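You operate a simulated robot arm through the tools that you are given. There is no shell and no other tool.

You are at the controls of a simulated robot arm. One attempt, no reset.

Task
Test the stop button on press A's control box, then restart the motor.
Fine: motor on, hit the big red stop button, pull it out, reset, motor on again.

It is judged by the outcome, as a careful person would: the job done as asked, and still so three seconds after it is handed in. It fails if anything else is knocked over, pushed out of place, dropped, spilled or broken.

Robot
A 6-joint arm with a two-finger parallel gripper, fixed in place. Base frame: the origin is on the floor under the middle of its stand, x ahead of it, y to its left, z up. Readings come in mm, degrees, newtons and seconds.
With the tool pointing down near the work surface it reaches from about 300 to 660 mm from the base axis. Its first joint turns from -115.0 to 115.0 degrees. Payload 3.43 kg.
Tool frame: the origin (TCP) lies between the finger pads and is the grasp point; the fingertips stand 34 mm ahead of it; z points along the fingers, y is the line along which they close. Largest opening 128 mm; finger width 24, thickness 12; the body of the gripper, 48 by 130 mm, starts 96 mm behind the TCP.
Orientation is told as [roll, pitch, yaw] about the base's x, y, z axes, in that order, counted from this pose: with the fingers straight down and closing along the base's y, the tool's x points along the base's -x, its y along +y and its z along -z.

Tools
- The arm moves only by the tool servo_tool. Its arguments are lists of equal length, an entry for each row: "rotation": the turn, a rotation vector about the tool's x, y, z in degrees, a list of three; "slide": the shift along the tool's x, y, z in cm, a list of three; "hand": the closure in counts, from 0 (fully open) to 255 (shut). In form: {"rotation": [[ax, ay, az], ...], "slide": [[x, y, z], ...], "hand": [hand, ...]}. A call has 1 to 20 rows; each row shifts and turns the commanded pose from where the row before left it, along the tool's axes as they then stand. A row lasts 0.2 s, in which the tool goes at most 50 mm and 8.6 degrees; a call with a longer step from one row to the next is refused whole, and so is a gripper value outside its range. Where a pose cannot be reached the arm comes as near as it can. A force on the tool above 80 N (or 10 N above the force at the start of the call, whichever is more), or a blocked arm, ends the call early, and 0.2 s more pass. Each finger travels about 153 mm/s and halts on what it meets, pressing with about 37 N; the grip force reading is that of the motor and also rises with nothing between the fingers. The clock runs only during rows and for 0.2 s after the last one: add rows that do not move to give the fingers time. The reply holds the time, the measured pose of the TCP, the force on the tool along the base axes, the opening and the grip force, in the units named above and with some noise, with the torque about the TCP (base axes, N m) and any sound that the robot's microphone picked up, and new pictures: "pictures" is both (left out), scene, wrist or none.
- Cameras (640 x 400 px; columns grow to the right, rows downward): "scene" is fixed at [220.4, 499.2, 1452.4]; the picture's right is [-0.98, -0.18, 0.00], its down [-0.06, 0.31, -0.95] and it looks along [0.17, -0.93, -0.32] (base axes); focal length 313 px, centre (320, 200). "wrist" rides on the gripper at [76, -11, -160] in the tool frame; the picture's right is [0.15, 0.99, 0.00], its down [-0.88, 0.13, -0.46] and it looks along [-0.45, 0.07, 0.89] (tool axes); focal length 234 px, centre (320, 200). There is no depth. A picture from a camera that has moved, and an enlarged one, comes with that camera's place and axes in the base frame and with its lens.
- move_column(by): slides the trunk up (or, below 0, down) by that many mm; the arm rides with it, the base frame stays. It gives what a move gives, with no picture.
- close_up(camera, box): a new picture of the part [left, top, right, bottom] of that camera's present view, enlarged. No time passes.
- finish_job(): hands the job in; it is judged then, once.

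Nothing tells you positions but the pictures and the camera data. Unless the task says otherwise, let go and move clear before handing in.

The tools are called by a JSON object that holds its "name" and its "arguments". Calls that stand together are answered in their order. servo_tool: Moves the arm, as the interface text tells. Its arguments: {"type":"object","properties":{"rotation":{"type":"array","items":{"type":"array","items":{"type":"number"}}},"slide":{"type":"array","items":{"type":"array","items":{"type":"number"}}},"hand":{"type":"array","items":{"type":"number"}},"pictures":{"type":"string","enum":["both","scene","wrist","none"]}},"required":["rotation","slide","hand"]} The other tools are called the same way: move_column (by) moves the trunk up or down; close_up (camera, box) takes an enlarged picture of a part of a camera's view; finish_job () hands the job in.

At the start:

```text
t: 0.0
tcp_pos: [219.6, -303.0, 1333.7]
orientation: [0.0, 0.0, 0.0]
contact_force: [-0.3, 0.5, -0.3]
torque: [-0.01, 0.05, 0.02]
grip_width: 128.2
gripper_force: 0.1
trunk travel left (down, up): [-828.0, 162.0]
```

scene: 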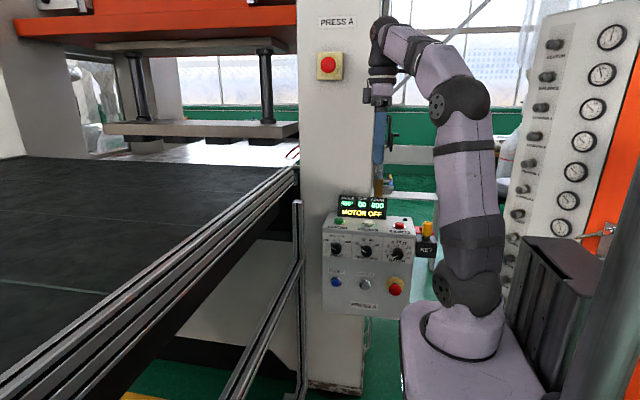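
wrist: 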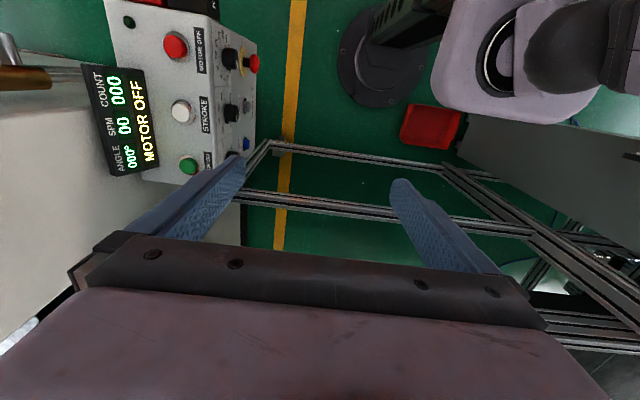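

I see press A's control box, with a display reading MOTOR OFF, to the lower left of the arm in the scene picture. I'll enlarge both views to read the labels before moving anything.

{"name": "close_up", "arguments": {"camera": "scene", "box": [310, 180, 450, 325]}}

{"name": "close_up", "arguments": {"camera": "wrist", "box": [80, 0, 280, 200]}}

{"name": "close_up", "arguments": {"camera": "scene", "box": [290, 0, 470, 110]}}

```text
2.76 times, centred on (380, 252) of scene
camera zoom: at [220.4, 499.2, 1452.4], right [-0.98, -0.18, 0.0], down [-0.06, 0.31, -0.95], along [0.17, -0.93, -0.32], focal length 863 px, centre (154, 55)
```

zoom: 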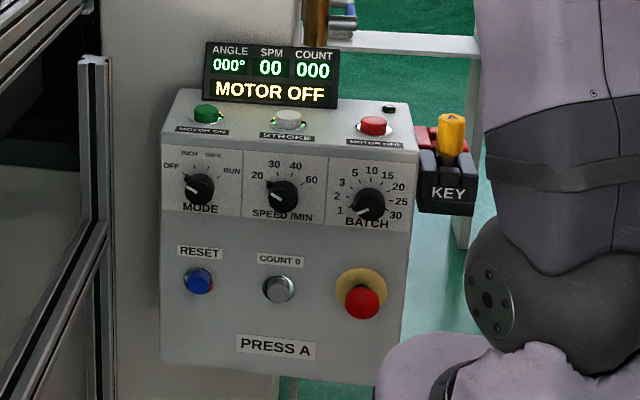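

```text
2.00 times, centred on (180, 100) of wrist
camera zoom: at [144.5, -314.6, 1494.5], right [-0.15, 0.99, 0.0], down [0.88, 0.13, 0.46], along [0.45, 0.07, -0.89], focal length 468 px, centre (600, 400)
```

zoom: 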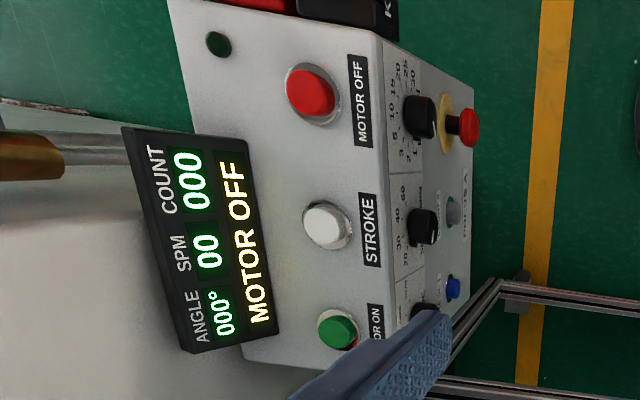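

```text
3.56 times, centred on (380, 55) of scene
camera zoom: at [220.4, 499.2, 1452.4], right [-0.98, -0.18, 0.0], down [-0.06, 0.31, -0.95], along [0.17, -0.93, -0.32], focal length 1112 px, centre (107, 716)
```

zoom: 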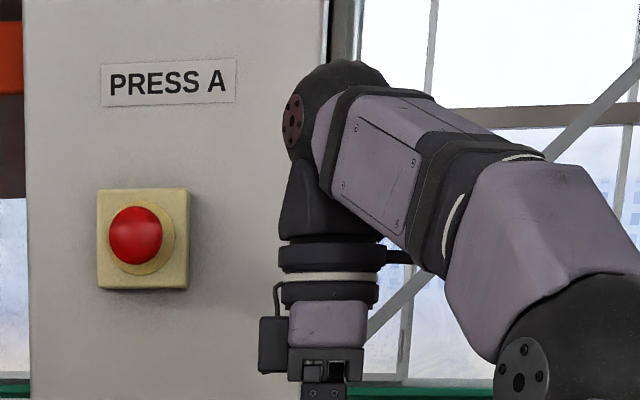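

The control box has green MOTOR ON, white STROKE and red MOTOR OFF on top. On the front are blue RESET, COUNT 0 and the red mushroom stop; the other mushroom up on the press column isn't the one asked for. I estimate green at about (347, -569, 1007), the mushroom at about (131, -488, 793) and blue at about (347, -510, 786). I'll shut the fingers and move over the green button to look closer.

{"name": "servo_tool", "arguments": {"rotation": [[0, 0, 0], [0, 0, 0], [0, 0, 0], [0, 0, 0], [0, 0, 0], [0, 0, 0], [0, 0, 0], [0, 0, 0], [0, 0, 0]], "slide": [[-1.5, -2.2, 1.6], [-1.5, -2.2, 1.6], [-1.5, -2.2, 1.6], [-1.5, -2.2, 1.6], [-1.5, -2.2, 1.6], [-1.5, -2.2, 1.6], [-1.5, -2.2, 1.6], [-1.5, -2.2, 1.6], [0, 0, 0]], "hand": [255, 255, 255, 255, 255, 255, 255, 255, 255]}}

```text
t: 2.0
tcp_pos: [325.5, -454.7, 1189.9]
orientation: [0.1, 0.1, 0.0]
contact_force: [0.2, 0.0, 0.3]
torque: [-0.05, 0.01, 0.0]
grip_width: 0.0
gripper_force: 32.5
out of reach, approached as far as the arm can: row 7, 8
trunk travel left (down, up): [-828.0, 162.0]
camera wrist: at [250.7, -466.9, 1349.7], right [-0.15, 0.99, 0.0], down [0.88, 0.13, 0.46], along [0.45, 0.07, -0.89], focal length 234 px, centre (320, 200)
```

scene: 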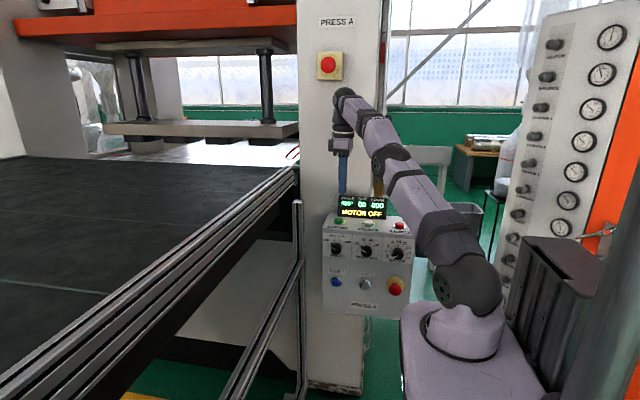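
wrist: 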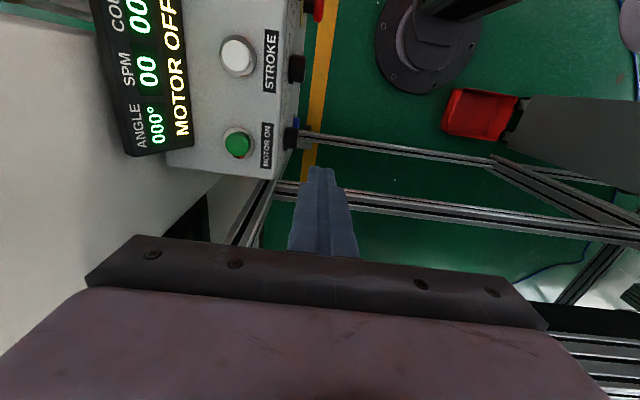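

The tool-down pose has reached the limit of the arm's reach here, at about 560 mm. I'll tilt the fingers outward toward the press (about tool x) to gain reach, then measure the green button again.

{"name": "servo_tool", "arguments": {"rotation": [[7.5, 0, 0], [7.5, 0, 0], [7.5, 0, 0], [7.5, 0, 0], [0, 0, 0]], "slide": [[0, 0, 0], [0, 0, 0], [0, 0, 0], [0, 0, 0], [0, 0, 0]], "hand": [255, 255, 255, 255, 255]}}

```text
t: 3.2
tcp_pos: [325.9, -457.0, 1191.1]
orientation: [-30.1, 0.1, 0.1]
contact_force: [0.4, -0.4, -0.7]
torque: [0.03, -0.02, 0.0]
grip_width: 0.1
gripper_force: 32.7
trunk travel left (down, up): [-828.0, 162.0]
camera wrist: at [250.9, -386.2, 1335.0], right [-0.15, 0.86, -0.5], down [0.88, 0.34, 0.33], along [0.45, -0.39, -0.8], focal length 234 px, centre (320, 200)
```

scene: 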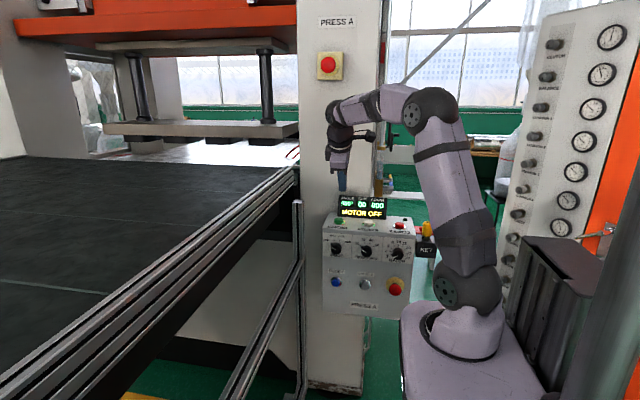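
wrist: 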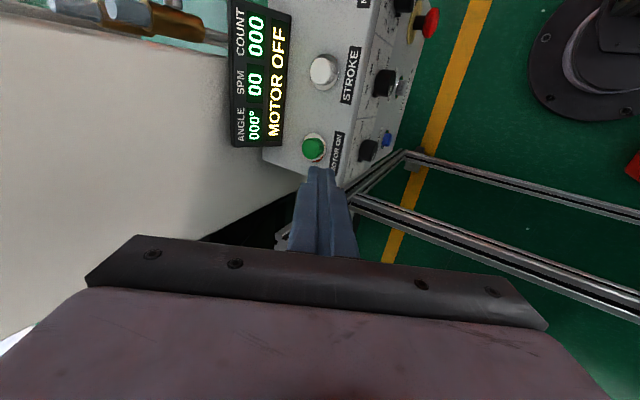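

The tilt worked and the arm has slack again. I'll enlarge the wrist view around the green button to fix its position.

{"name": "close_up", "arguments": {"camera": "wrist", "box": [260, 50, 420, 190]}}

{"name": "close_up", "arguments": {"camera": "scene", "box": [315, 185, 445, 320]}}

```text
2.86 times, centred on (340, 120) of wrist
camera zoom: at [250.9, -386.2, 1335.0], right [-0.15, 0.86, -0.5], down [0.88, 0.34, 0.33], along [0.45, -0.39, -0.8], focal length 669 px, centre (263, 429)
```

zoom: 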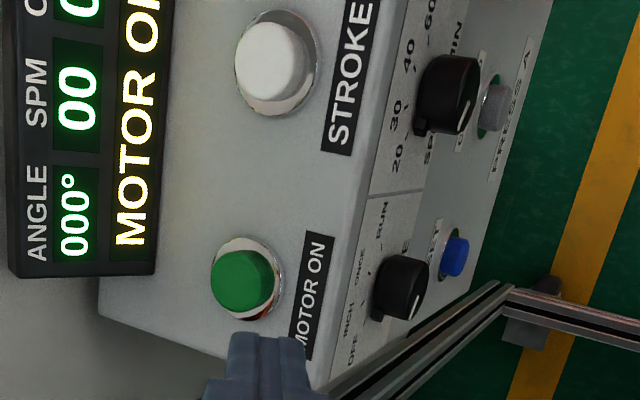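

```text
2.96 times, centred on (380, 252) of scene
camera zoom: at [220.4, 499.2, 1452.4], right [-0.98, -0.18, 0.0], down [-0.06, 0.31, -0.95], along [0.17, -0.93, -0.32], focal length 927 px, centre (142, 44)
```

zoom: 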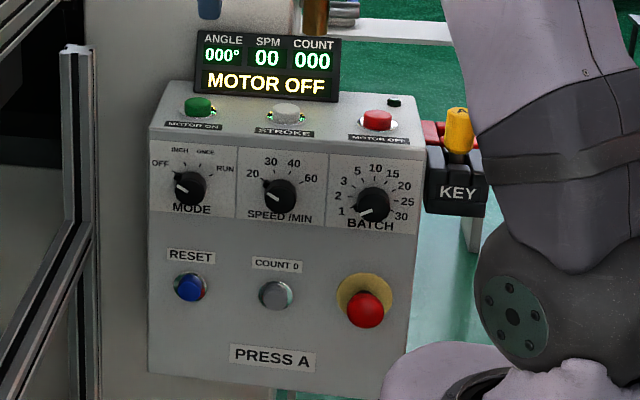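

I now have the green cap at about (350, -571, 1012), with the display well behind it at y ≈ -640. I'll move to hover about 27 mm above it and check alignment.

{"name": "servo_tool", "arguments": {"rotation": [[0, 0, 0], [0, 0, 0], [0, 0, 0], [0, 0, 0], [0, 0, 0], [0, 0, 0]], "slide": [[-0.48, -0.71, 3.09], [-0.48, -0.71, 3.09], [-0.48, -0.71, 3.09], [-0.48, -0.71, 3.09], [-0.48, -0.71, 3.09], [0, 0, 0]], "hand": [255, 255, 255, 255, 255, 255]}}

{"name": "close_up", "arguments": {"camera": "wrist", "box": [220, 80, 420, 220]}}

{"name": "close_up", "arguments": {"camera": "scene", "box": [310, 160, 420, 240]}}

```text
t: 4.6
tcp_pos: [349.1, -564.5, 1074.1]
orientation: [-30.0, 0.0, 0.0]
contact_force: [-1.0, -0.5, 0.0]
torque: [0.02, -0.01, 0.03]
grip_width: 0.2
gripper_force: 33.3
trunk travel left (down, up): [-828.0, 162.0]
camera wrist: at [274.6, -493.9, 1218.2], right [-0.15, 0.86, -0.5], down [0.88, 0.34, 0.33], along [0.45, -0.39, -0.8], focal length 234 px, centre (320, 200)
```

scene: 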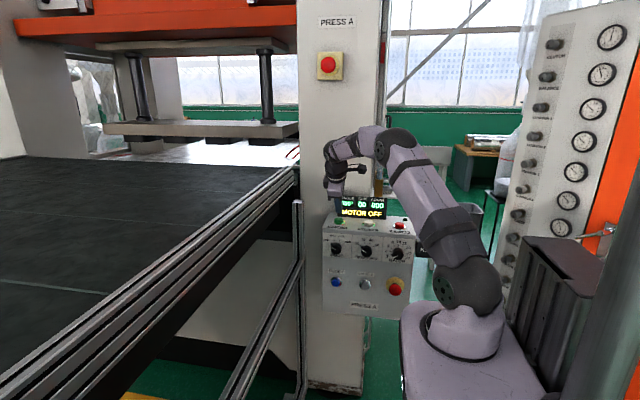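
wrist: 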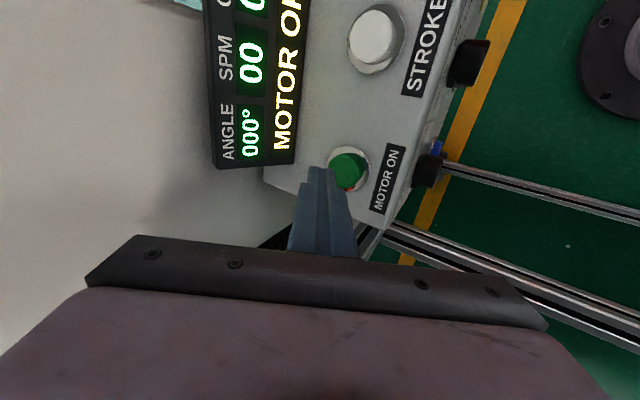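

```text
2.86 times, centred on (320, 150) of wrist
camera zoom: at [274.6, -493.9, 1218.2], right [-0.15, 0.86, -0.5], down [0.88, 0.34, 0.33], along [0.45, -0.39, -0.8], focal length 669 px, centre (320, 343)
```

zoom: 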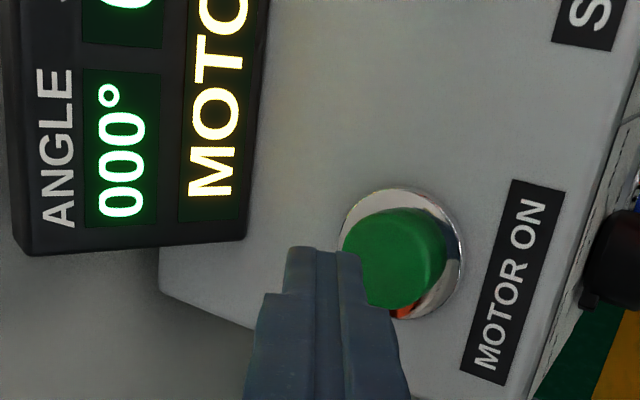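

```text
5.00 times, centred on (365, 200) of scene
camera zoom: at [220.4, 499.2, 1452.4], right [-0.98, -0.18, 0.0], down [-0.06, 0.31, -0.95], along [0.17, -0.93, -0.32], focal length 1564 px, centre (95, 200)
```

zoom: 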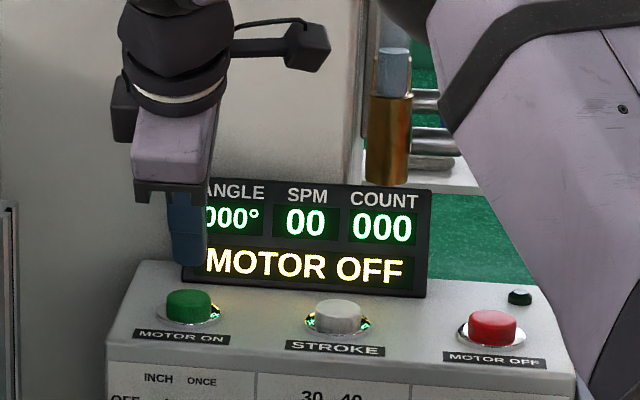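

The cap's position comes out consistent again, and the lower corner of the fingertips sits straight above it with about 26 mm to go. I'll go down slowly in small steps and watch the force.

{"name": "servo_tool", "arguments": {"rotation": [[0, 0, 0], [0, 0, 0], [0, 0, 0], [0, 0, 0], [0, 0, 0], [0, 0, 0]], "slide": [[0, 0.55, 0.953], [0, 0.5, 0.866], [0, 0.1, 0.173], [0, 0.1, 0.173], [0, 0.1, 0.173], [0, 0.1, 0.173]], "hand": [255, 255, 255, 255, 255, 255], "pictures": "both"}}

{"name": "close_up", "arguments": {"camera": "scene", "box": [310, 160, 420, 240]}}

```text
t: 6.0
tcp_pos: [348.7, -563.1, 1045.9]
orientation: [-30.1, -0.1, 0.0]
contact_force: [0.0, -2.5, 2.6]
torque: [-0.11, -0.03, -0.06]
grip_width: 0.1
gripper_force: 32.3
trunk travel left (down, up): [-828.0, 162.0]
heard: click
camera wrist: at [274.5, -493.9, 1189.5], right [-0.15, 0.86, -0.5], down [0.88, 0.34, 0.33], along [0.45, -0.39, -0.8], focal length 234 px, centre (320, 200)
```

scene: 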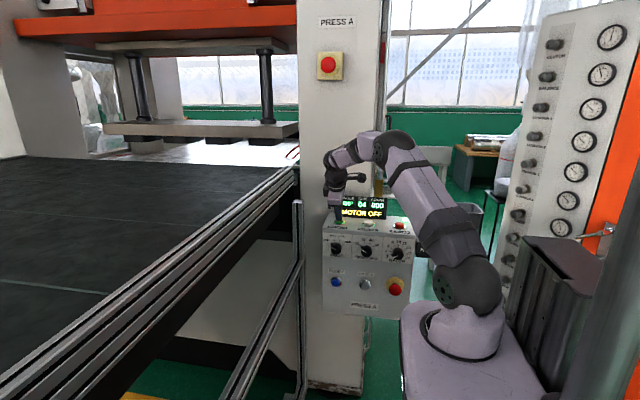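
wrist: 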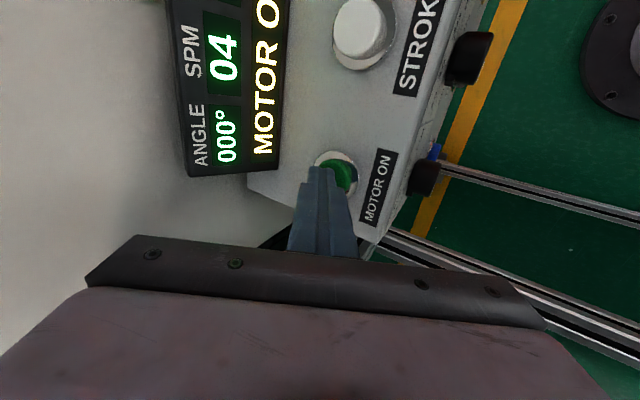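

```text
5.00 times, centred on (365, 200) of scene
camera zoom: at [220.4, 499.2, 1452.4], right [-0.98, -0.18, 0.0], down [-0.06, 0.31, -0.95], along [0.17, -0.93, -0.32], focal length 1564 px, centre (95, 200)
```

zoom: 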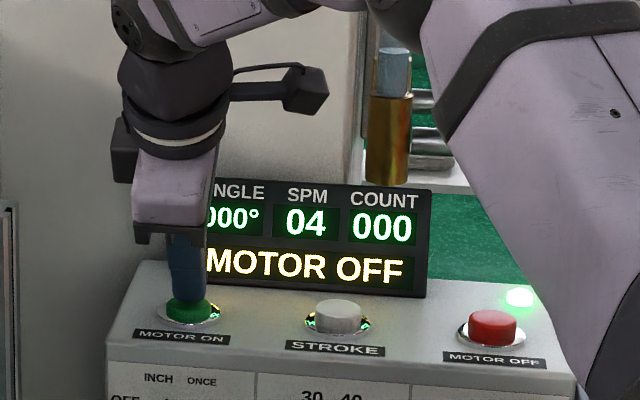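

I heard a click, the pilot lamp lit and the SPM reading is climbing, so the motor is spinning up. I'll lift straight off and wait for the display to settle.

{"name": "servo_tool", "arguments": {"rotation": [[0, 0, 0], [0, 0, 0], [0, 0, 0], [0, 0, 0], [0, 0, 0], [0, 0, 0], [0, 0, 0], [0, 0, 0]], "slide": [[0, -1.0, -1.732], [0, -1.0, -1.732], [0, -1.0, -1.732], [0, 0, 0], [0, 0, 0], [0, 0, 0], [0, 0, 0], [0, 0, 0]], "hand": [255, 255, 255, 255, 255, 255, 255, 255], "pictures": "scene"}}

{"name": "close_up", "arguments": {"camera": "scene", "box": [310, 180, 450, 325]}}

```text
t: 7.8
tcp_pos: [350.5, -564.7, 1106.0]
orientation: [-29.9, -0.1, 0.0]
contact_force: [0.3, 0.1, 0.9]
torque: [-0.04, 0.01, -0.03]
grip_width: 0.3
gripper_force: 32.8
trunk travel left (down, up): [-828.0, 162.0]
```

scene: 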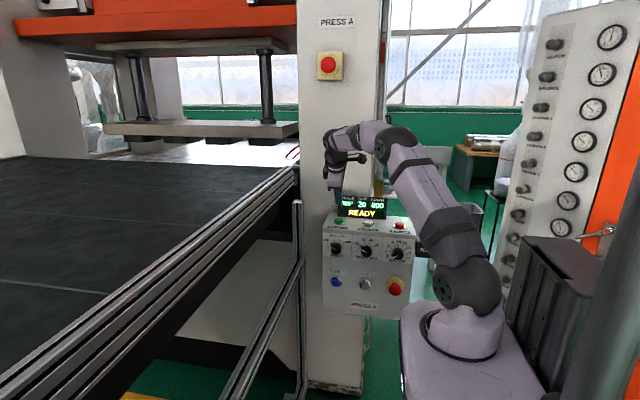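

```text
2.76 times, centred on (380, 252) of scene
camera zoom: at [220.4, 499.2, 1452.4], right [-0.98, -0.18, 0.0], down [-0.06, 0.31, -0.95], along [0.17, -0.93, -0.32], focal length 863 px, centre (154, 55)
```

zoom: 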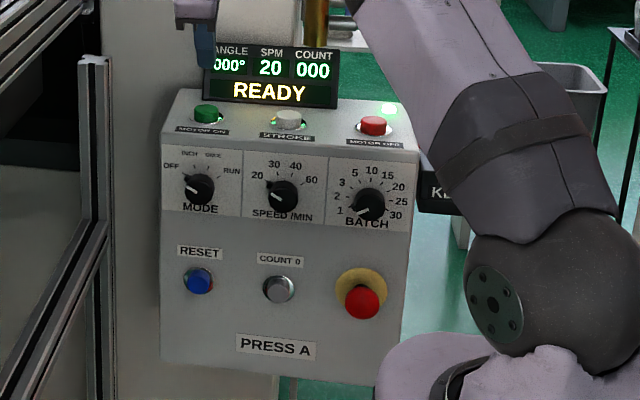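

The display now shows READY with the motor at 20 SPM, so the motor-on step is done. Next is the mushroom stop on the box front. I'll back away up and clear, turn the fingers horizontal toward the press (-y), then lower the trunk.

{"name": "servo_tool", "arguments": {"rotation": [[0, 0, 0], [0, 0, 0], [0, 0, 0], [0, 0, 0], [0, 0, 0], [0, 0, 0], [0, 0, 0], [0, 0, 0], [0, 0, 0], [0, 0, 0], [0, 0, 0]], "slide": [[1.7, -0.04, -3.37], [1.7, -0.04, -3.37], [1.7, -0.04, -3.37], [1.7, -0.04, -3.37], [1.7, -0.04, -3.37], [1.7, -0.04, -3.37], [1.7, -0.04, -3.37], [1.7, -0.04, -3.37], [1.7, -0.04, -3.37], [1.7, -0.04, -3.37], [0, 0, 0]], "hand": [255, 255, 255, 255, 255, 255, 255, 255, 255, 255, 255], "pictures": "scene"}}

```text
t: 10.2
tcp_pos: [180.5, -398.2, 1399.4]
orientation: [-30.0, 0.1, 0.0]
contact_force: [0.3, -1.4, 0.2]
torque: [0.03, 0.0, 0.02]
grip_width: 0.2
gripper_force: 32.8
trunk travel left (down, up): [-828.0, 162.0]
```

scene: 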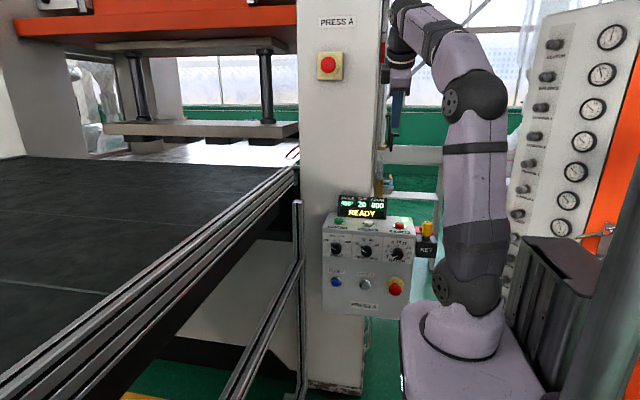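

The retreat went cleanly and the display still shows READY. Now I'll rotate the tool to horizontal and raise it a little.

{"name": "servo_tool", "arguments": {"rotation": [[7.5, 0, 0], [7.5, 0, 0], [7.5, 0, 0], [7.5, 0, 0], [7.5, 0, 0], [7.5, 0, 0], [7.5, 0, 0], [7.5, 0, 0], [0, 0, 0], [0, 0, 0], [0, 0, 0], [0, 0, 0]], "slide": [[0, 0, 0], [0, 0, 0], [0, 0, 0], [0, 0, 0], [0, 0, 0], [0, 0, 0], [0, 0, 0], [0, 0, 0], [1.0, -2.0, 0], [1.0, -2.0, 0], [1.0, -2.0, 0], [0, 0, 0]], "hand": [255, 255, 255, 255, 255, 255, 255, 255, 255, 255, 255, 255], "pictures": "both"}}

```text
t: 12.8
tcp_pos: [192.4, -457.3, 1471.6]
orientation: [-90.1, 0.2, 0.0]
contact_force: [0.2, 0.8, 0.4]
torque: [0.01, -0.01, 0.02]
grip_width: 0.0
gripper_force: 33.0
out of reach, approached as far as the arm can: row 4, 5, 6, 7, 9, 10, 11
trunk travel left (down, up): [-828.0, 162.0]
camera wrist: at [118.2, -298.3, 1483.3], right [-0.15, 0.0, -0.99], down [0.88, 0.45, -0.13], along [0.45, -0.89, -0.07], focal length 234 px, centre (320, 200)
```

scene: 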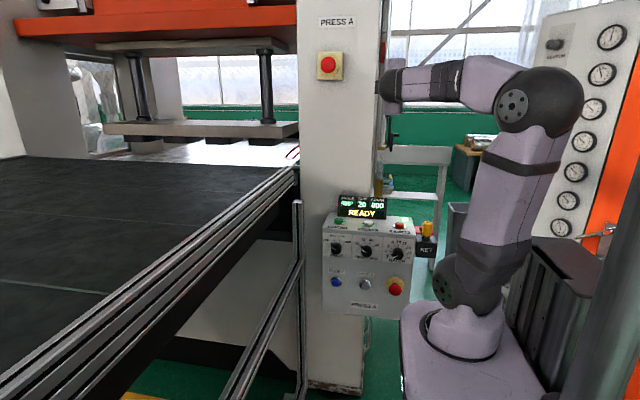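
wrist: 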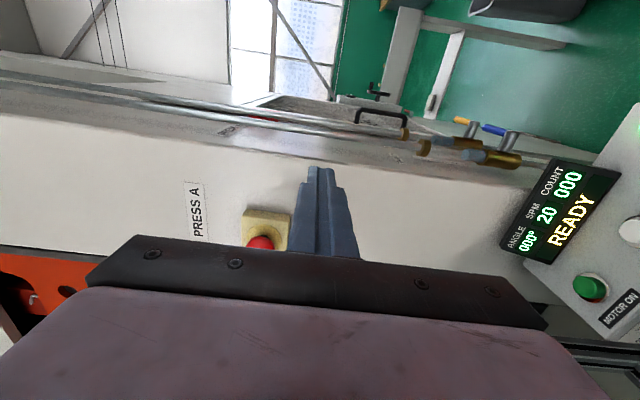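

The arm reached horizontal but not quite where I asked: the TCP is at (192, -457, 1472), and some rows were reported out of reach. I'll test how freely it moves back and down from here.

{"name": "servo_tool", "arguments": {"rotation": [[0, 0, 0], [0, 0, 0], [0, 0, 0]], "slide": [[0, 2.5, 0], [0, 2.5, 0], [0, 0, 0]], "hand": [255, 255, 255], "pictures": "none"}}

{"name": "servo_tool", "arguments": {"rotation": [[0, 0, 0], [0, 0, 0], [0, 0, 0]], "slide": [[0, 0, -1.5], [0, 0, -1.5], [0, 0, 0]], "hand": [255, 255, 255], "pictures": "scene"}}

```text
t: 13.6
tcp_pos: [192.7, -458.4, 1420.7]
orientation: [-90.0, 0.0, -0.1]
contact_force: [0.1, -0.3, 0.4]
torque: [0.01, 0.01, 0.01]
grip_width: 0.2
gripper_force: 33.0
trunk travel left (down, up): [-828.0, 162.0]
```

```text
t: 14.4
tcp_pos: [208.7, -448.1, 1418.8]
orientation: [-90.0, 0.0, -0.1]
contact_force: [0.5, -0.3, -0.8]
torque: [0.02, 0.02, 0.0]
grip_width: 0.1
gripper_force: 33.1
out of reach, approached as far as the arm can: row 1, 2
trunk travel left (down, up): [-828.0, 162.0]
```

scene: 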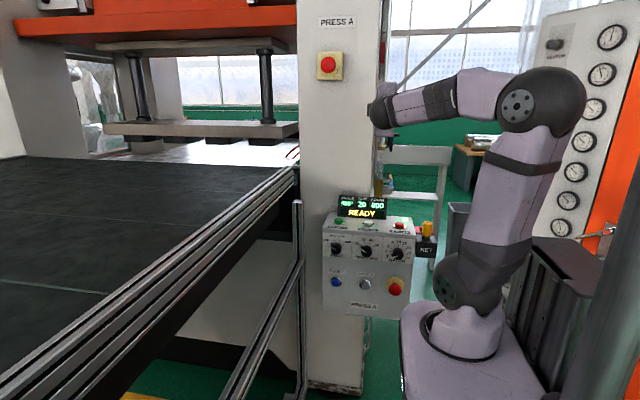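

Backing up is blocked and the arm slides sideways instead, as if there's an inner limit at this height. I'll check whether a higher position lets the tool come closer in.

{"name": "servo_tool", "arguments": {"rotation": [[0, 0, 0], [0, 0, 0], [0, 0, 0], [0, 0, 0], [0, 0, 0], [0, 0, 0]], "slide": [[0, -2.0, 0], [0, -2.0, 0], [0, -2.0, 0], [0, -2.0, 0], [0, -2.0, 0], [0, 0, 0]], "hand": [255, 255, 255, 255, 255, 255], "pictures": "none"}}

{"name": "servo_tool", "arguments": {"rotation": [[0, 0, 0], [0, 0, 0], [0, 0, 0], [0, 0, 0]], "slide": [[0, 0, -1.5], [0, 0, -1.5], [0, 0, -1.5], [0, 0, 0]], "hand": [255, 255, 255, 255], "pictures": "scene"}}

```text
t: 15.8
tcp_pos: [209.2, -447.8, 1519.8]
orientation: [-90.0, 0.0, 0.0]
contact_force: [0.8, 0.7, -0.2]
torque: [0.0, 0.02, -0.02]
grip_width: 0.0
gripper_force: 33.0
trunk travel left (down, up): [-828.0, 162.0]
```

```text
t: 16.8
tcp_pos: [225.6, -419.9, 1525.0]
orientation: [-90.0, 0.0, -0.1]
contact_force: [0.1, 0.4, -0.7]
torque: [0.01, -0.02, 0.02]
grip_width: 0.0
gripper_force: 33.1
out of reach, approached as far as the arm can: row 2, 3
trunk travel left (down, up): [-828.0, 162.0]
```

scene: 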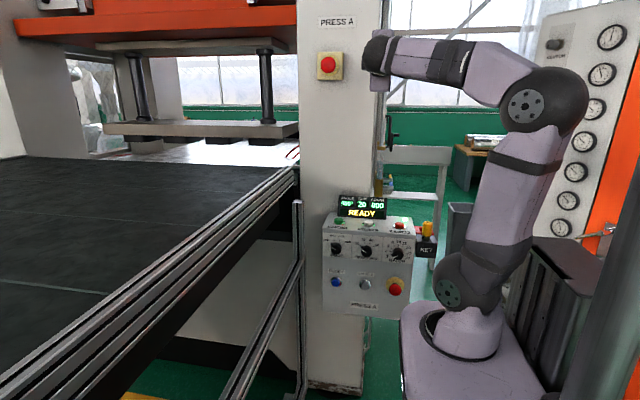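

The limit seems to be how close the wrist can come to the base axis. Turning the tool about 30° in yaw, so it approaches the mushroom from its left side, moves the wrist outward and should fix that. I'll yaw and back off here, then lower the trunk.

{"name": "servo_tool", "arguments": {"rotation": [[0, 7.5, 0], [0, 7.5, 0], [0, 7.5, 0], [0, 7.5, 0], [0, 0, 0], [0, 0, 0], [0, 0, 0]], "slide": [[0, 0, 0], [0, 0, 0], [0, 0, 0], [0, 0, 0], [0, 0, -3.0], [0, 0, -3.0], [0, 0, 0]], "hand": [255, 255, 255, 255, 255, 255, 255], "pictures": "both"}}

```text
t: 18.4
tcp_pos: [252.9, -368.6, 1525.3]
orientation: [-90.0, 0.1, -30.1]
contact_force: [-0.3, -0.5, -0.6]
torque: [0.02, -0.02, 0.01]
grip_width: 0.2
gripper_force: 32.1
trunk travel left (down, up): [-828.0, 162.0]
camera wrist: at [268.4, -191.3, 1537.2], right [-0.13, 0.07, -0.99], down [0.99, -0.05, -0.13], along [-0.06, -1.0, -0.07], focal length 234 px, centre (320, 200)
```

scene: 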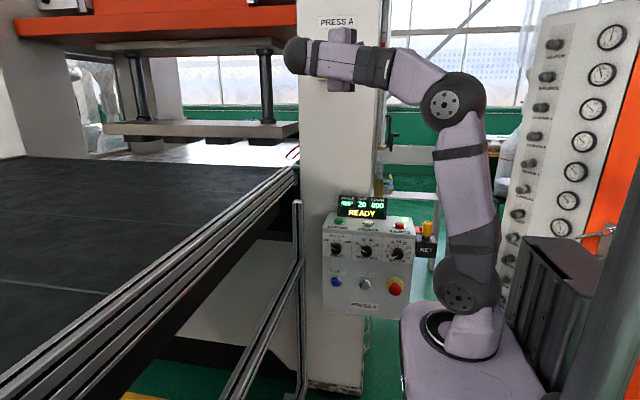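
wrist: 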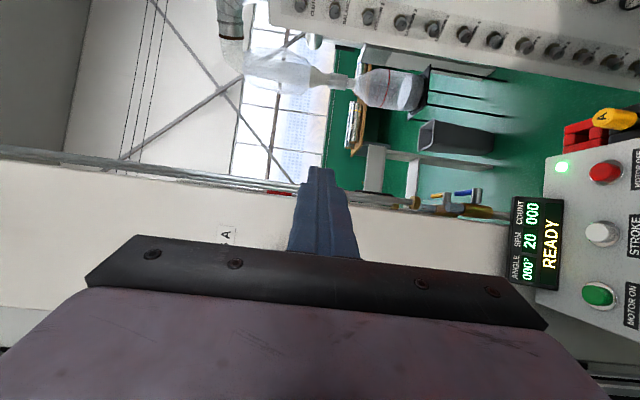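

The yawed pose is fully reachable. Before lowering, I'll check the aluminium rail and post on the left so the wrist won't hit them on the way down.

{"name": "close_up", "arguments": {"camera": "wrist", "box": [480, 240, 640, 400]}}

{"name": "close_up", "arguments": {"camera": "scene", "box": [180, 140, 340, 400]}}

```text
2.50 times, centred on (560, 320) of wrist
camera zoom: at [268.4, -191.3, 1537.2], right [-0.13, 0.07, -0.99], down [0.99, -0.05, -0.13], along [-0.06, -1.0, -0.07], focal length 585 px, centre (-280, -100)
```

zoom: 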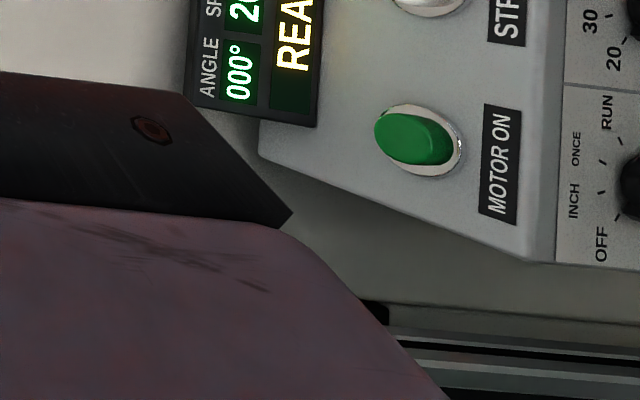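

```text
1.54 times, centred on (260, 270) of scene
camera zoom: at [220.4, 499.2, 1452.4], right [-0.98, -0.18, 0.0], down [-0.06, 0.31, -0.95], along [0.17, -0.93, -0.32], focal length 481 px, centre (412, 92)
```

zoom: 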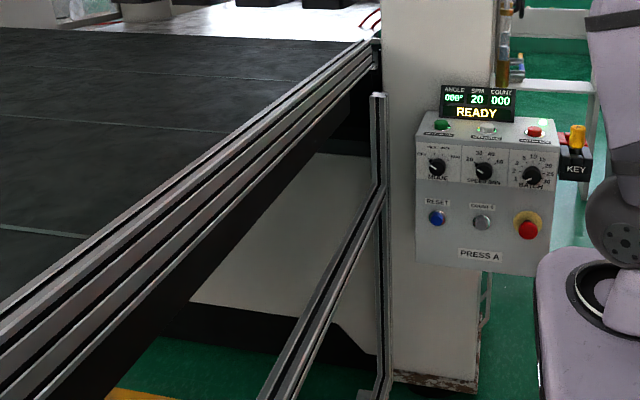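

The post is near (525, -650) and its lower rail runs at x ≈ 530, z ≈ 763, so keeping x below about 450 is safe. I'll shift 50 mm away from it and lower the trunk in two stages.

{"name": "servo_tool", "arguments": {"rotation": [[0, 0, 0], [0, 0, 0], [0, 0, 0]], "slide": [[2.16, 0, 1.25], [2.16, 0, 1.25], [0, 0, 0]], "hand": [255, 255, 255], "pictures": "none"}}

{"name": "move_column", "arguments": {"by": -300}}

{"name": "close_up", "arguments": {"camera": "scene", "box": [0, 0, 640, 400]}}

```text
t: 19.2
tcp_pos: [202.6, -369.3, 1524.9]
orientation: [-90.0, 0.0, -30.0]
contact_force: [0.0, 0.6, 1.4]
torque: [0.01, -0.01, -0.01]
grip_width: 0.0
gripper_force: 32.9
trunk travel left (down, up): [-828.0, 162.0]
```

```text
t: 22.2
tcp_pos: [203.2, -368.0, 1225.4]
orientation: [-90.0, 0.0, -29.9]
contact_force: [-0.3, 0.1, -0.3]
torque: [0.02, -0.01, -0.01]
grip_width: 0.0
gripper_force: 32.6
trunk travel left (down, up): [-528.0, 462.0]
```

```text
1.00 times, centred on (320, 200) of scene (not enlarged: the box is as wide or as high as the picture)
camera zoom: at [220.4, 499.2, 1452.4], right [-0.98, -0.18, 0.0], down [-0.06, 0.31, -0.95], along [0.17, -0.93, -0.32], focal length 313 px, centre (320, 200)
```

zoom: 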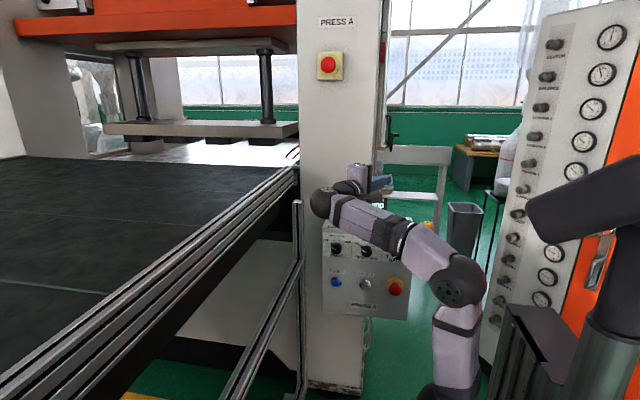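

The descent is clear so far. I'll lower the remaining 350 mm.

{"name": "move_column", "arguments": {"by": -350}}

{"name": "servo_tool", "arguments": {"rotation": [[0, 0, 0]], "slide": [[0, 0, 0]], "hand": [255], "pictures": "both"}}

{"name": "close_up", "arguments": {"camera": "wrist", "box": [320, 60, 640, 260]}}

```text
t: 25.6
tcp_pos: [203.0, -369.5, 875.0]
orientation: [-90.0, 0.0, -30.0]
contact_force: [-0.9, 0.4, -0.3]
torque: [0.01, 0.02, -0.01]
grip_width: 0.0
gripper_force: 33.4
trunk travel left (down, up): [-178.0, 812.0]
```

```text
t: 26.0
tcp_pos: [203.7, -370.1, 876.1]
orientation: [-90.1, 0.0, -30.0]
contact_force: [0.9, -0.6, 0.4]
torque: [0.01, 0.01, 0.0]
grip_width: 0.2
gripper_force: 33.1
trunk travel left (down, up): [-178.0, 812.0]
camera wrist: at [218.4, -192.7, 887.0], right [-0.13, 0.07, -0.99], down [0.99, -0.05, -0.13], along [-0.06, -1.0, -0.07], focal length 234 px, centre (320, 200)
```

scene: 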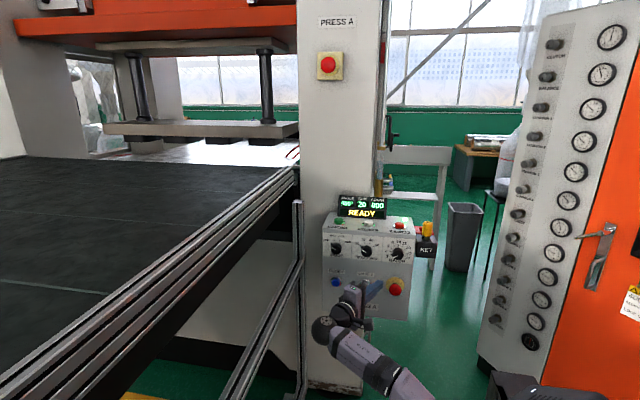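
wrist: 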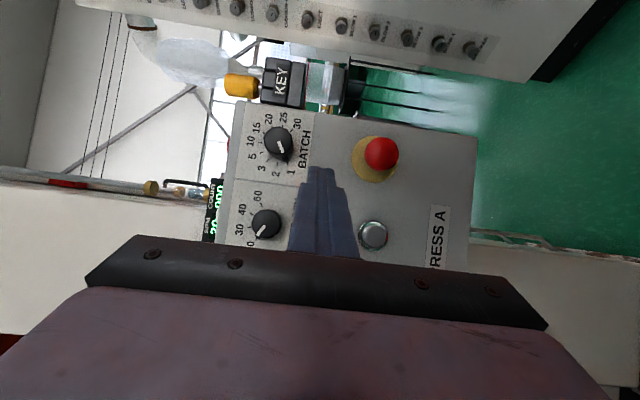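

```text
2.00 times, centred on (480, 160) of wrist
camera zoom: at [218.4, -192.7, 887.0], right [-0.13, 0.07, -0.99], down [0.99, -0.05, -0.13], along [-0.06, -1.0, -0.07], focal length 468 px, centre (0, 280)
```

zoom: 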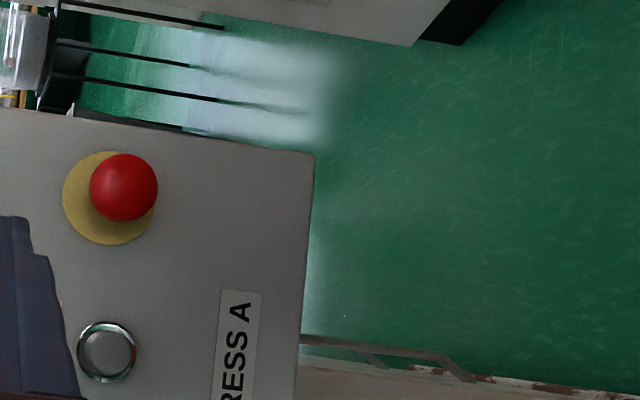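

I've located the mushroom head at about (131, -490, 793), with the face plate at y ≈ -524 and a head radius of about 22 mm. I'll bring the closed fingertips in front of it, about 20 mm short of contact.

{"name": "servo_tool", "arguments": {"rotation": [[0, 0, 0], [0, 0, 0], [0, 0, 0], [0, 0, 0], [0, 0, 0], [0, 0, 0], [0, 0, 0]], "slide": [[1.41, 2.075, 0.8125], [1.41, 2.075, 0.8125], [1.41, 2.075, 0.8125], [1.41, 2.075, 0.8125], [-1.25, 0, 2.165], [-1.25, 0, 2.165], [0, 0, 0]], "hand": [255, 255, 255, 255, 255, 255, 255], "pictures": "both"}}

{"name": "close_up", "arguments": {"camera": "wrist", "box": [220, 80, 420, 220]}}

{"name": "close_up", "arguments": {"camera": "scene", "box": [320, 180, 440, 330]}}

```text
t: 27.6
tcp_pos: [138.4, -415.9, 793.2]
orientation: [-90.1, 0.0, -30.1]
contact_force: [0.5, 0.3, 0.5]
torque: [-0.04, 0.01, 0.01]
grip_width: 0.0
gripper_force: 33.5
trunk travel left (down, up): [-178.0, 812.0]
camera wrist: at [153.2, -240.9, 803.9], right [-0.13, 0.07, -0.99], down [0.99, -0.05, -0.13], along [-0.05, -1.0, -0.07], focal length 234 px, centre (320, 200)
```

scene: 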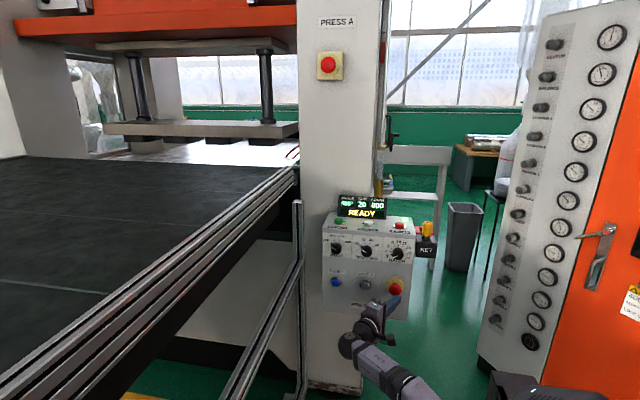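
wrist: 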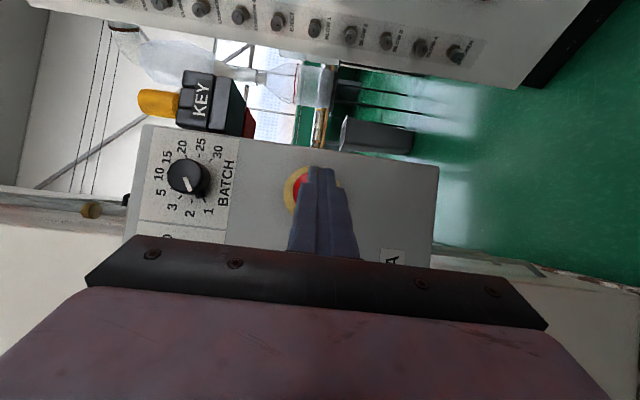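

```text
2.86 times, centred on (320, 150) of wrist
camera zoom: at [153.2, -240.9, 803.9], right [-0.13, 0.07, -0.99], down [0.99, -0.05, -0.13], along [-0.05, -1.0, -0.07], focal length 669 px, centre (320, 343)
```

zoom: 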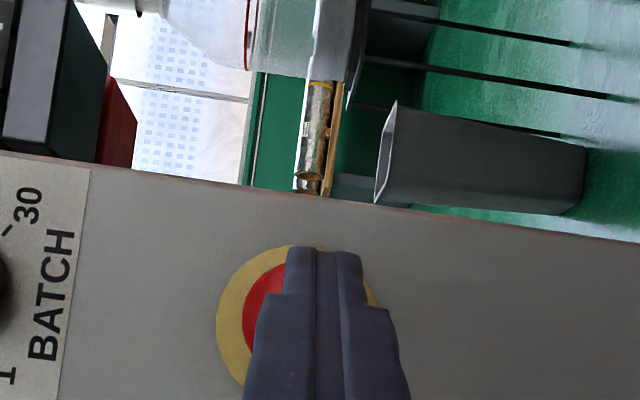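

```text
2.67 times, centred on (380, 255) of scene
camera zoom: at [220.4, 499.2, 1452.4], right [-0.98, -0.18, 0.0], down [-0.06, 0.31, -0.95], along [0.17, -0.93, -0.32], focal length 834 px, centre (160, 53)
```

zoom: 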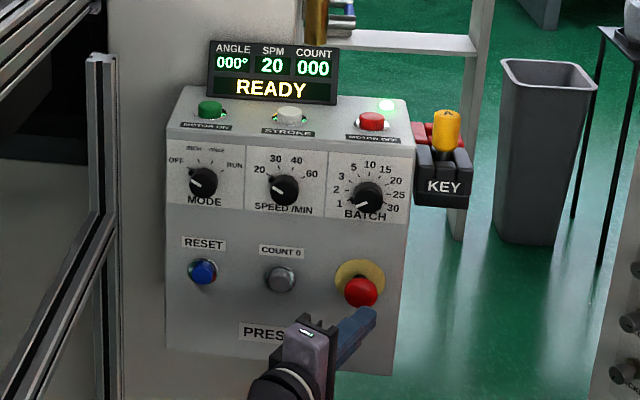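

The closed fingertips line up with the mushroom head to within a couple of mm. I'll push straight in along -y with small steps, watching force and sound.

{"name": "servo_tool", "arguments": {"rotation": [[0, 0, 0], [0, 0, 0], [0, 0, 0], [0, 0, 0], [0, 0, 0], [0, 0, 0], [0, 0, 0], [0, 0, 0], [0, 0, 0], [0, 0, 0]], "slide": [[-0.5, 0, 0.866], [-0.5, 0, 0.866], [-0.1, 0, 0.173], [-0.1, 0, 0.173], [-0.1, 0, 0.173], [-0.1, 0, 0.173], [-0.1, 0, 0.173], [-0.1, 0, 0.173], [-0.1, 0, 0.173], [-0.1, 0, 0.173]], "hand": [255, 255, 255, 255, 255, 255, 255, 255, 255, 255], "pictures": "both"}}

{"name": "close_up", "arguments": {"camera": "scene", "box": [320, 180, 440, 330]}}

```text
t: 29.8
tcp_pos: [138.5, -451.4, 791.8]
orientation: [-90.0, 0.0, -30.2]
contact_force: [3.3, 30.1, -9.2]
torque: [0.29, 0.22, -0.1]
grip_width: 0.1
gripper_force: 33.1
trunk travel left (down, up): [-178.0, 812.0]
camera wrist: at [154.0, -276.0, 803.6], right [-0.13, 0.07, -0.99], down [0.99, -0.05, -0.13], along [-0.06, -1.0, -0.07], focal length 234 px, centre (320, 200)
```

scene: 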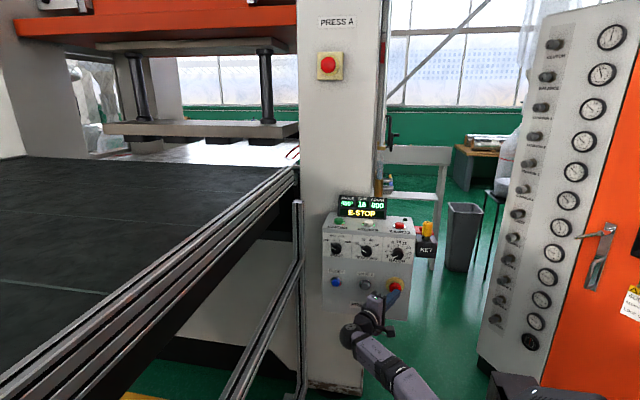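
wrist: 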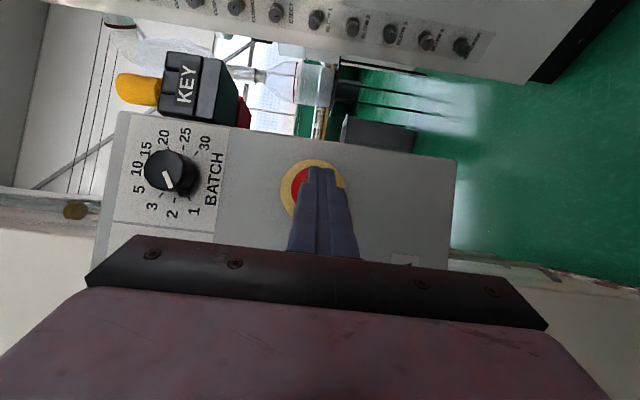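

```text
2.67 times, centred on (380, 255) of scene
camera zoom: at [220.4, 499.2, 1452.4], right [-0.98, -0.18, 0.0], down [-0.06, 0.31, -0.95], along [0.17, -0.93, -0.32], focal length 834 px, centre (160, 53)
```

zoom: 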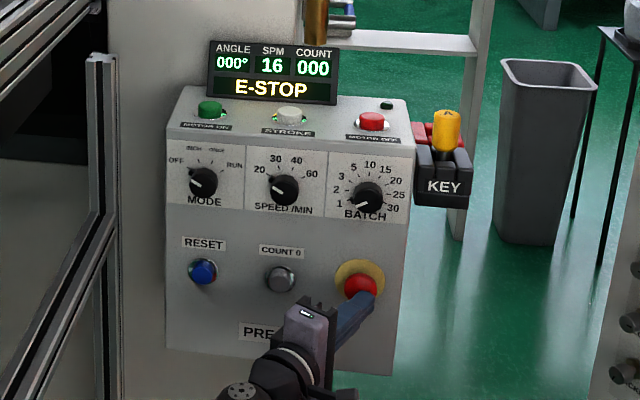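

The display now reads E-STOP and the motor is running down. I'll back straight off and check that the button stays latched.

{"name": "servo_tool", "arguments": {"rotation": [[0, 0, 0], [0, 0, 0], [0, 0, 0], [0, 0, 0], [0, 0, 0], [0, 0, 0], [0, 0, 0]], "slide": [[0.5, 0, -0.866], [1.0, 0, -1.73], [1.0, 0, -1.73], [0, 0, -1.5], [0, 0, -1.5], [0, 0, 0], [0, 0, 0]], "hand": [255, 255, 255, 255, 255, 255, 255], "pictures": "both"}}

{"name": "close_up", "arguments": {"camera": "scene", "box": [320, 180, 440, 330]}}

{"name": "close_up", "arguments": {"camera": "wrist", "box": [220, 80, 420, 220]}}

```text
t: 31.4
tcp_pos: [153.3, -378.9, 792.2]
orientation: [-89.9, -0.1, -30.0]
contact_force: [0.2, -0.6, 0.2]
torque: [-0.01, 0.03, 0.0]
grip_width: 0.1
gripper_force: 33.3
trunk travel left (down, up): [-178.0, 812.0]
camera wrist: at [168.6, -202.4, 804.2], right [-0.13, 0.07, -0.99], down [0.99, -0.05, -0.13], along [-0.06, -1.0, -0.07], focal length 234 px, centre (320, 200)
```

scene: 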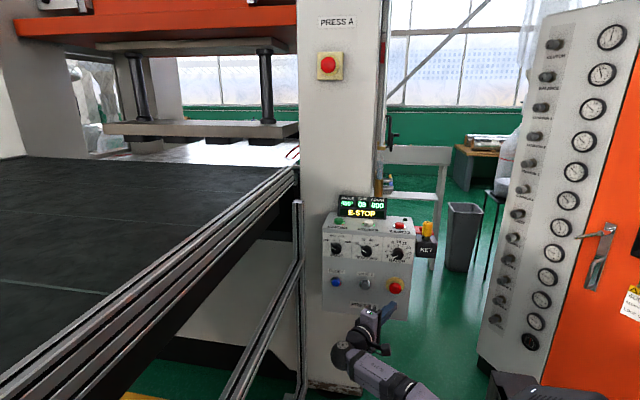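
wrist: 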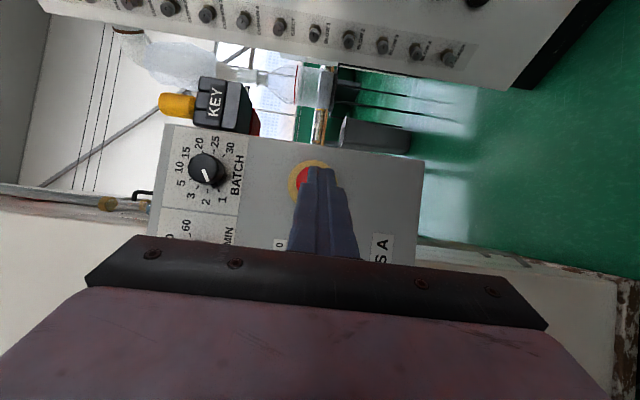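

```text
2.67 times, centred on (380, 255) of scene
camera zoom: at [220.4, 499.2, 1452.4], right [-0.98, -0.18, 0.0], down [-0.06, 0.31, -0.95], along [0.17, -0.93, -0.32], focal length 834 px, centre (160, 53)
```

zoom: 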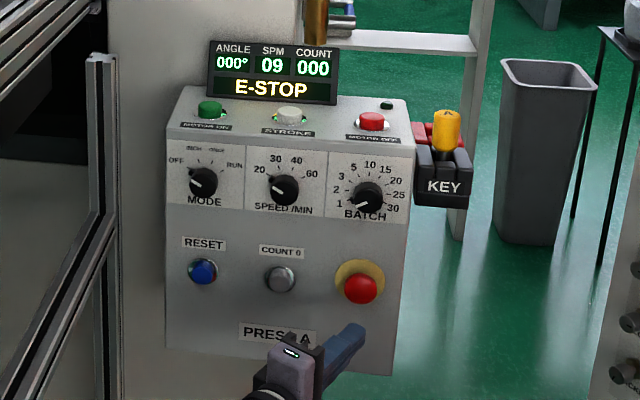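

```text
2.86 times, centred on (320, 150) of wrist
camera zoom: at [168.6, -202.4, 804.2], right [-0.13, 0.07, -0.99], down [0.99, -0.05, -0.13], along [-0.06, -1.0, -0.07], focal length 669 px, centre (320, 343)
```

zoom: 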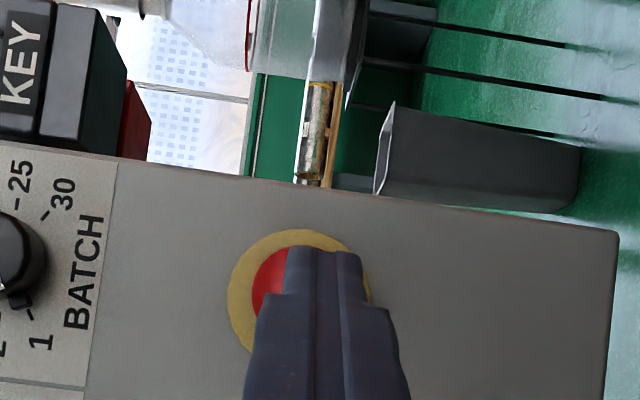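

The button stayed in (E-STOP held, SPM coasting down). Next I'll open the fingers to about 80 mm, one above and one below the head, and move in part-way to check clearance.

{"name": "servo_tool", "arguments": {"rotation": [[0, 0, 0], [0, 0, 0], [0, 0, 0], [0, 0, 0], [0, 0, 0], [0, 0, 0], [0, 0, 0]], "slide": [[0, 0, 0], [0, 0, 0], [0, 0, 0], [-0.82, -0.1, 1.81], [-0.82, -0.1, 1.81], [-0.82, -0.08, 1.81], [0, 0, 0]], "hand": [96, 96, 96, 96, 96, 96, 96], "pictures": "both"}}

{"name": "close_up", "arguments": {"camera": "wrist", "box": [220, 80, 420, 260]}}

{"name": "close_up", "arguments": {"camera": "scene", "box": [320, 180, 440, 330]}}

```text
t: 33.0
tcp_pos: [146.9, -437.3, 795.0]
orientation: [-90.0, 0.0, -30.0]
contact_force: [0.6, -0.6, -0.5]
torque: [-0.03, -0.02, -0.05]
grip_width: 79.8
gripper_force: 0.1
trunk travel left (down, up): [-178.0, 812.0]
camera wrist: at [163.2, -261.6, 807.1], right [-0.13, 0.07, -0.99], down [0.99, -0.05, -0.13], along [-0.06, -1.0, -0.07], focal length 234 px, centre (320, 200)
```

scene: 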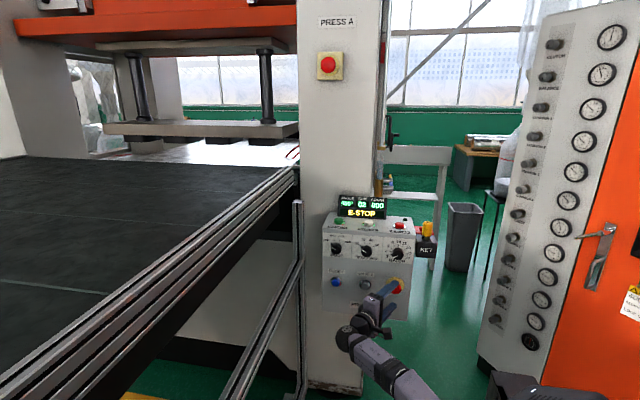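
wrist: 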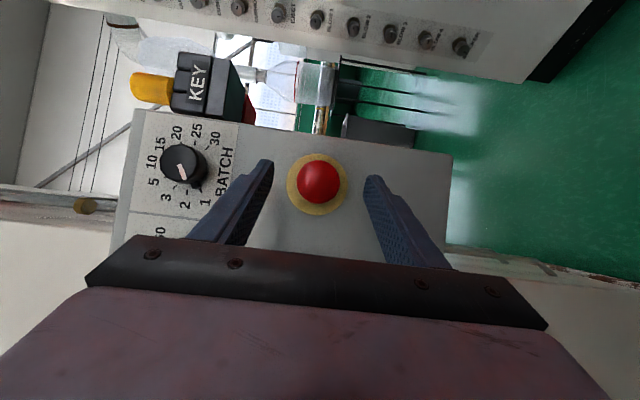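

```text
2.22 times, centred on (320, 170) of wrist
camera zoom: at [163.2, -261.6, 807.1], right [-0.13, 0.07, -0.99], down [0.99, -0.05, -0.13], along [-0.06, -1.0, -0.07], focal length 520 px, centre (320, 267)
```

zoom: 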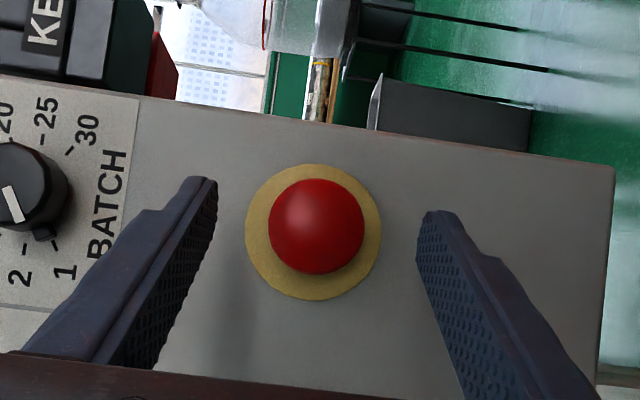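

```text
2.67 times, centred on (380, 255) of scene
camera zoom: at [220.4, 499.2, 1452.4], right [-0.98, -0.18, 0.0], down [-0.06, 0.31, -0.95], along [0.17, -0.93, -0.32], focal length 834 px, centre (160, 53)
```

zoom: 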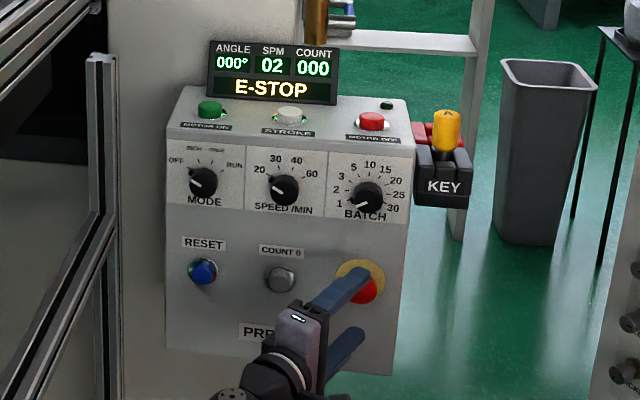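

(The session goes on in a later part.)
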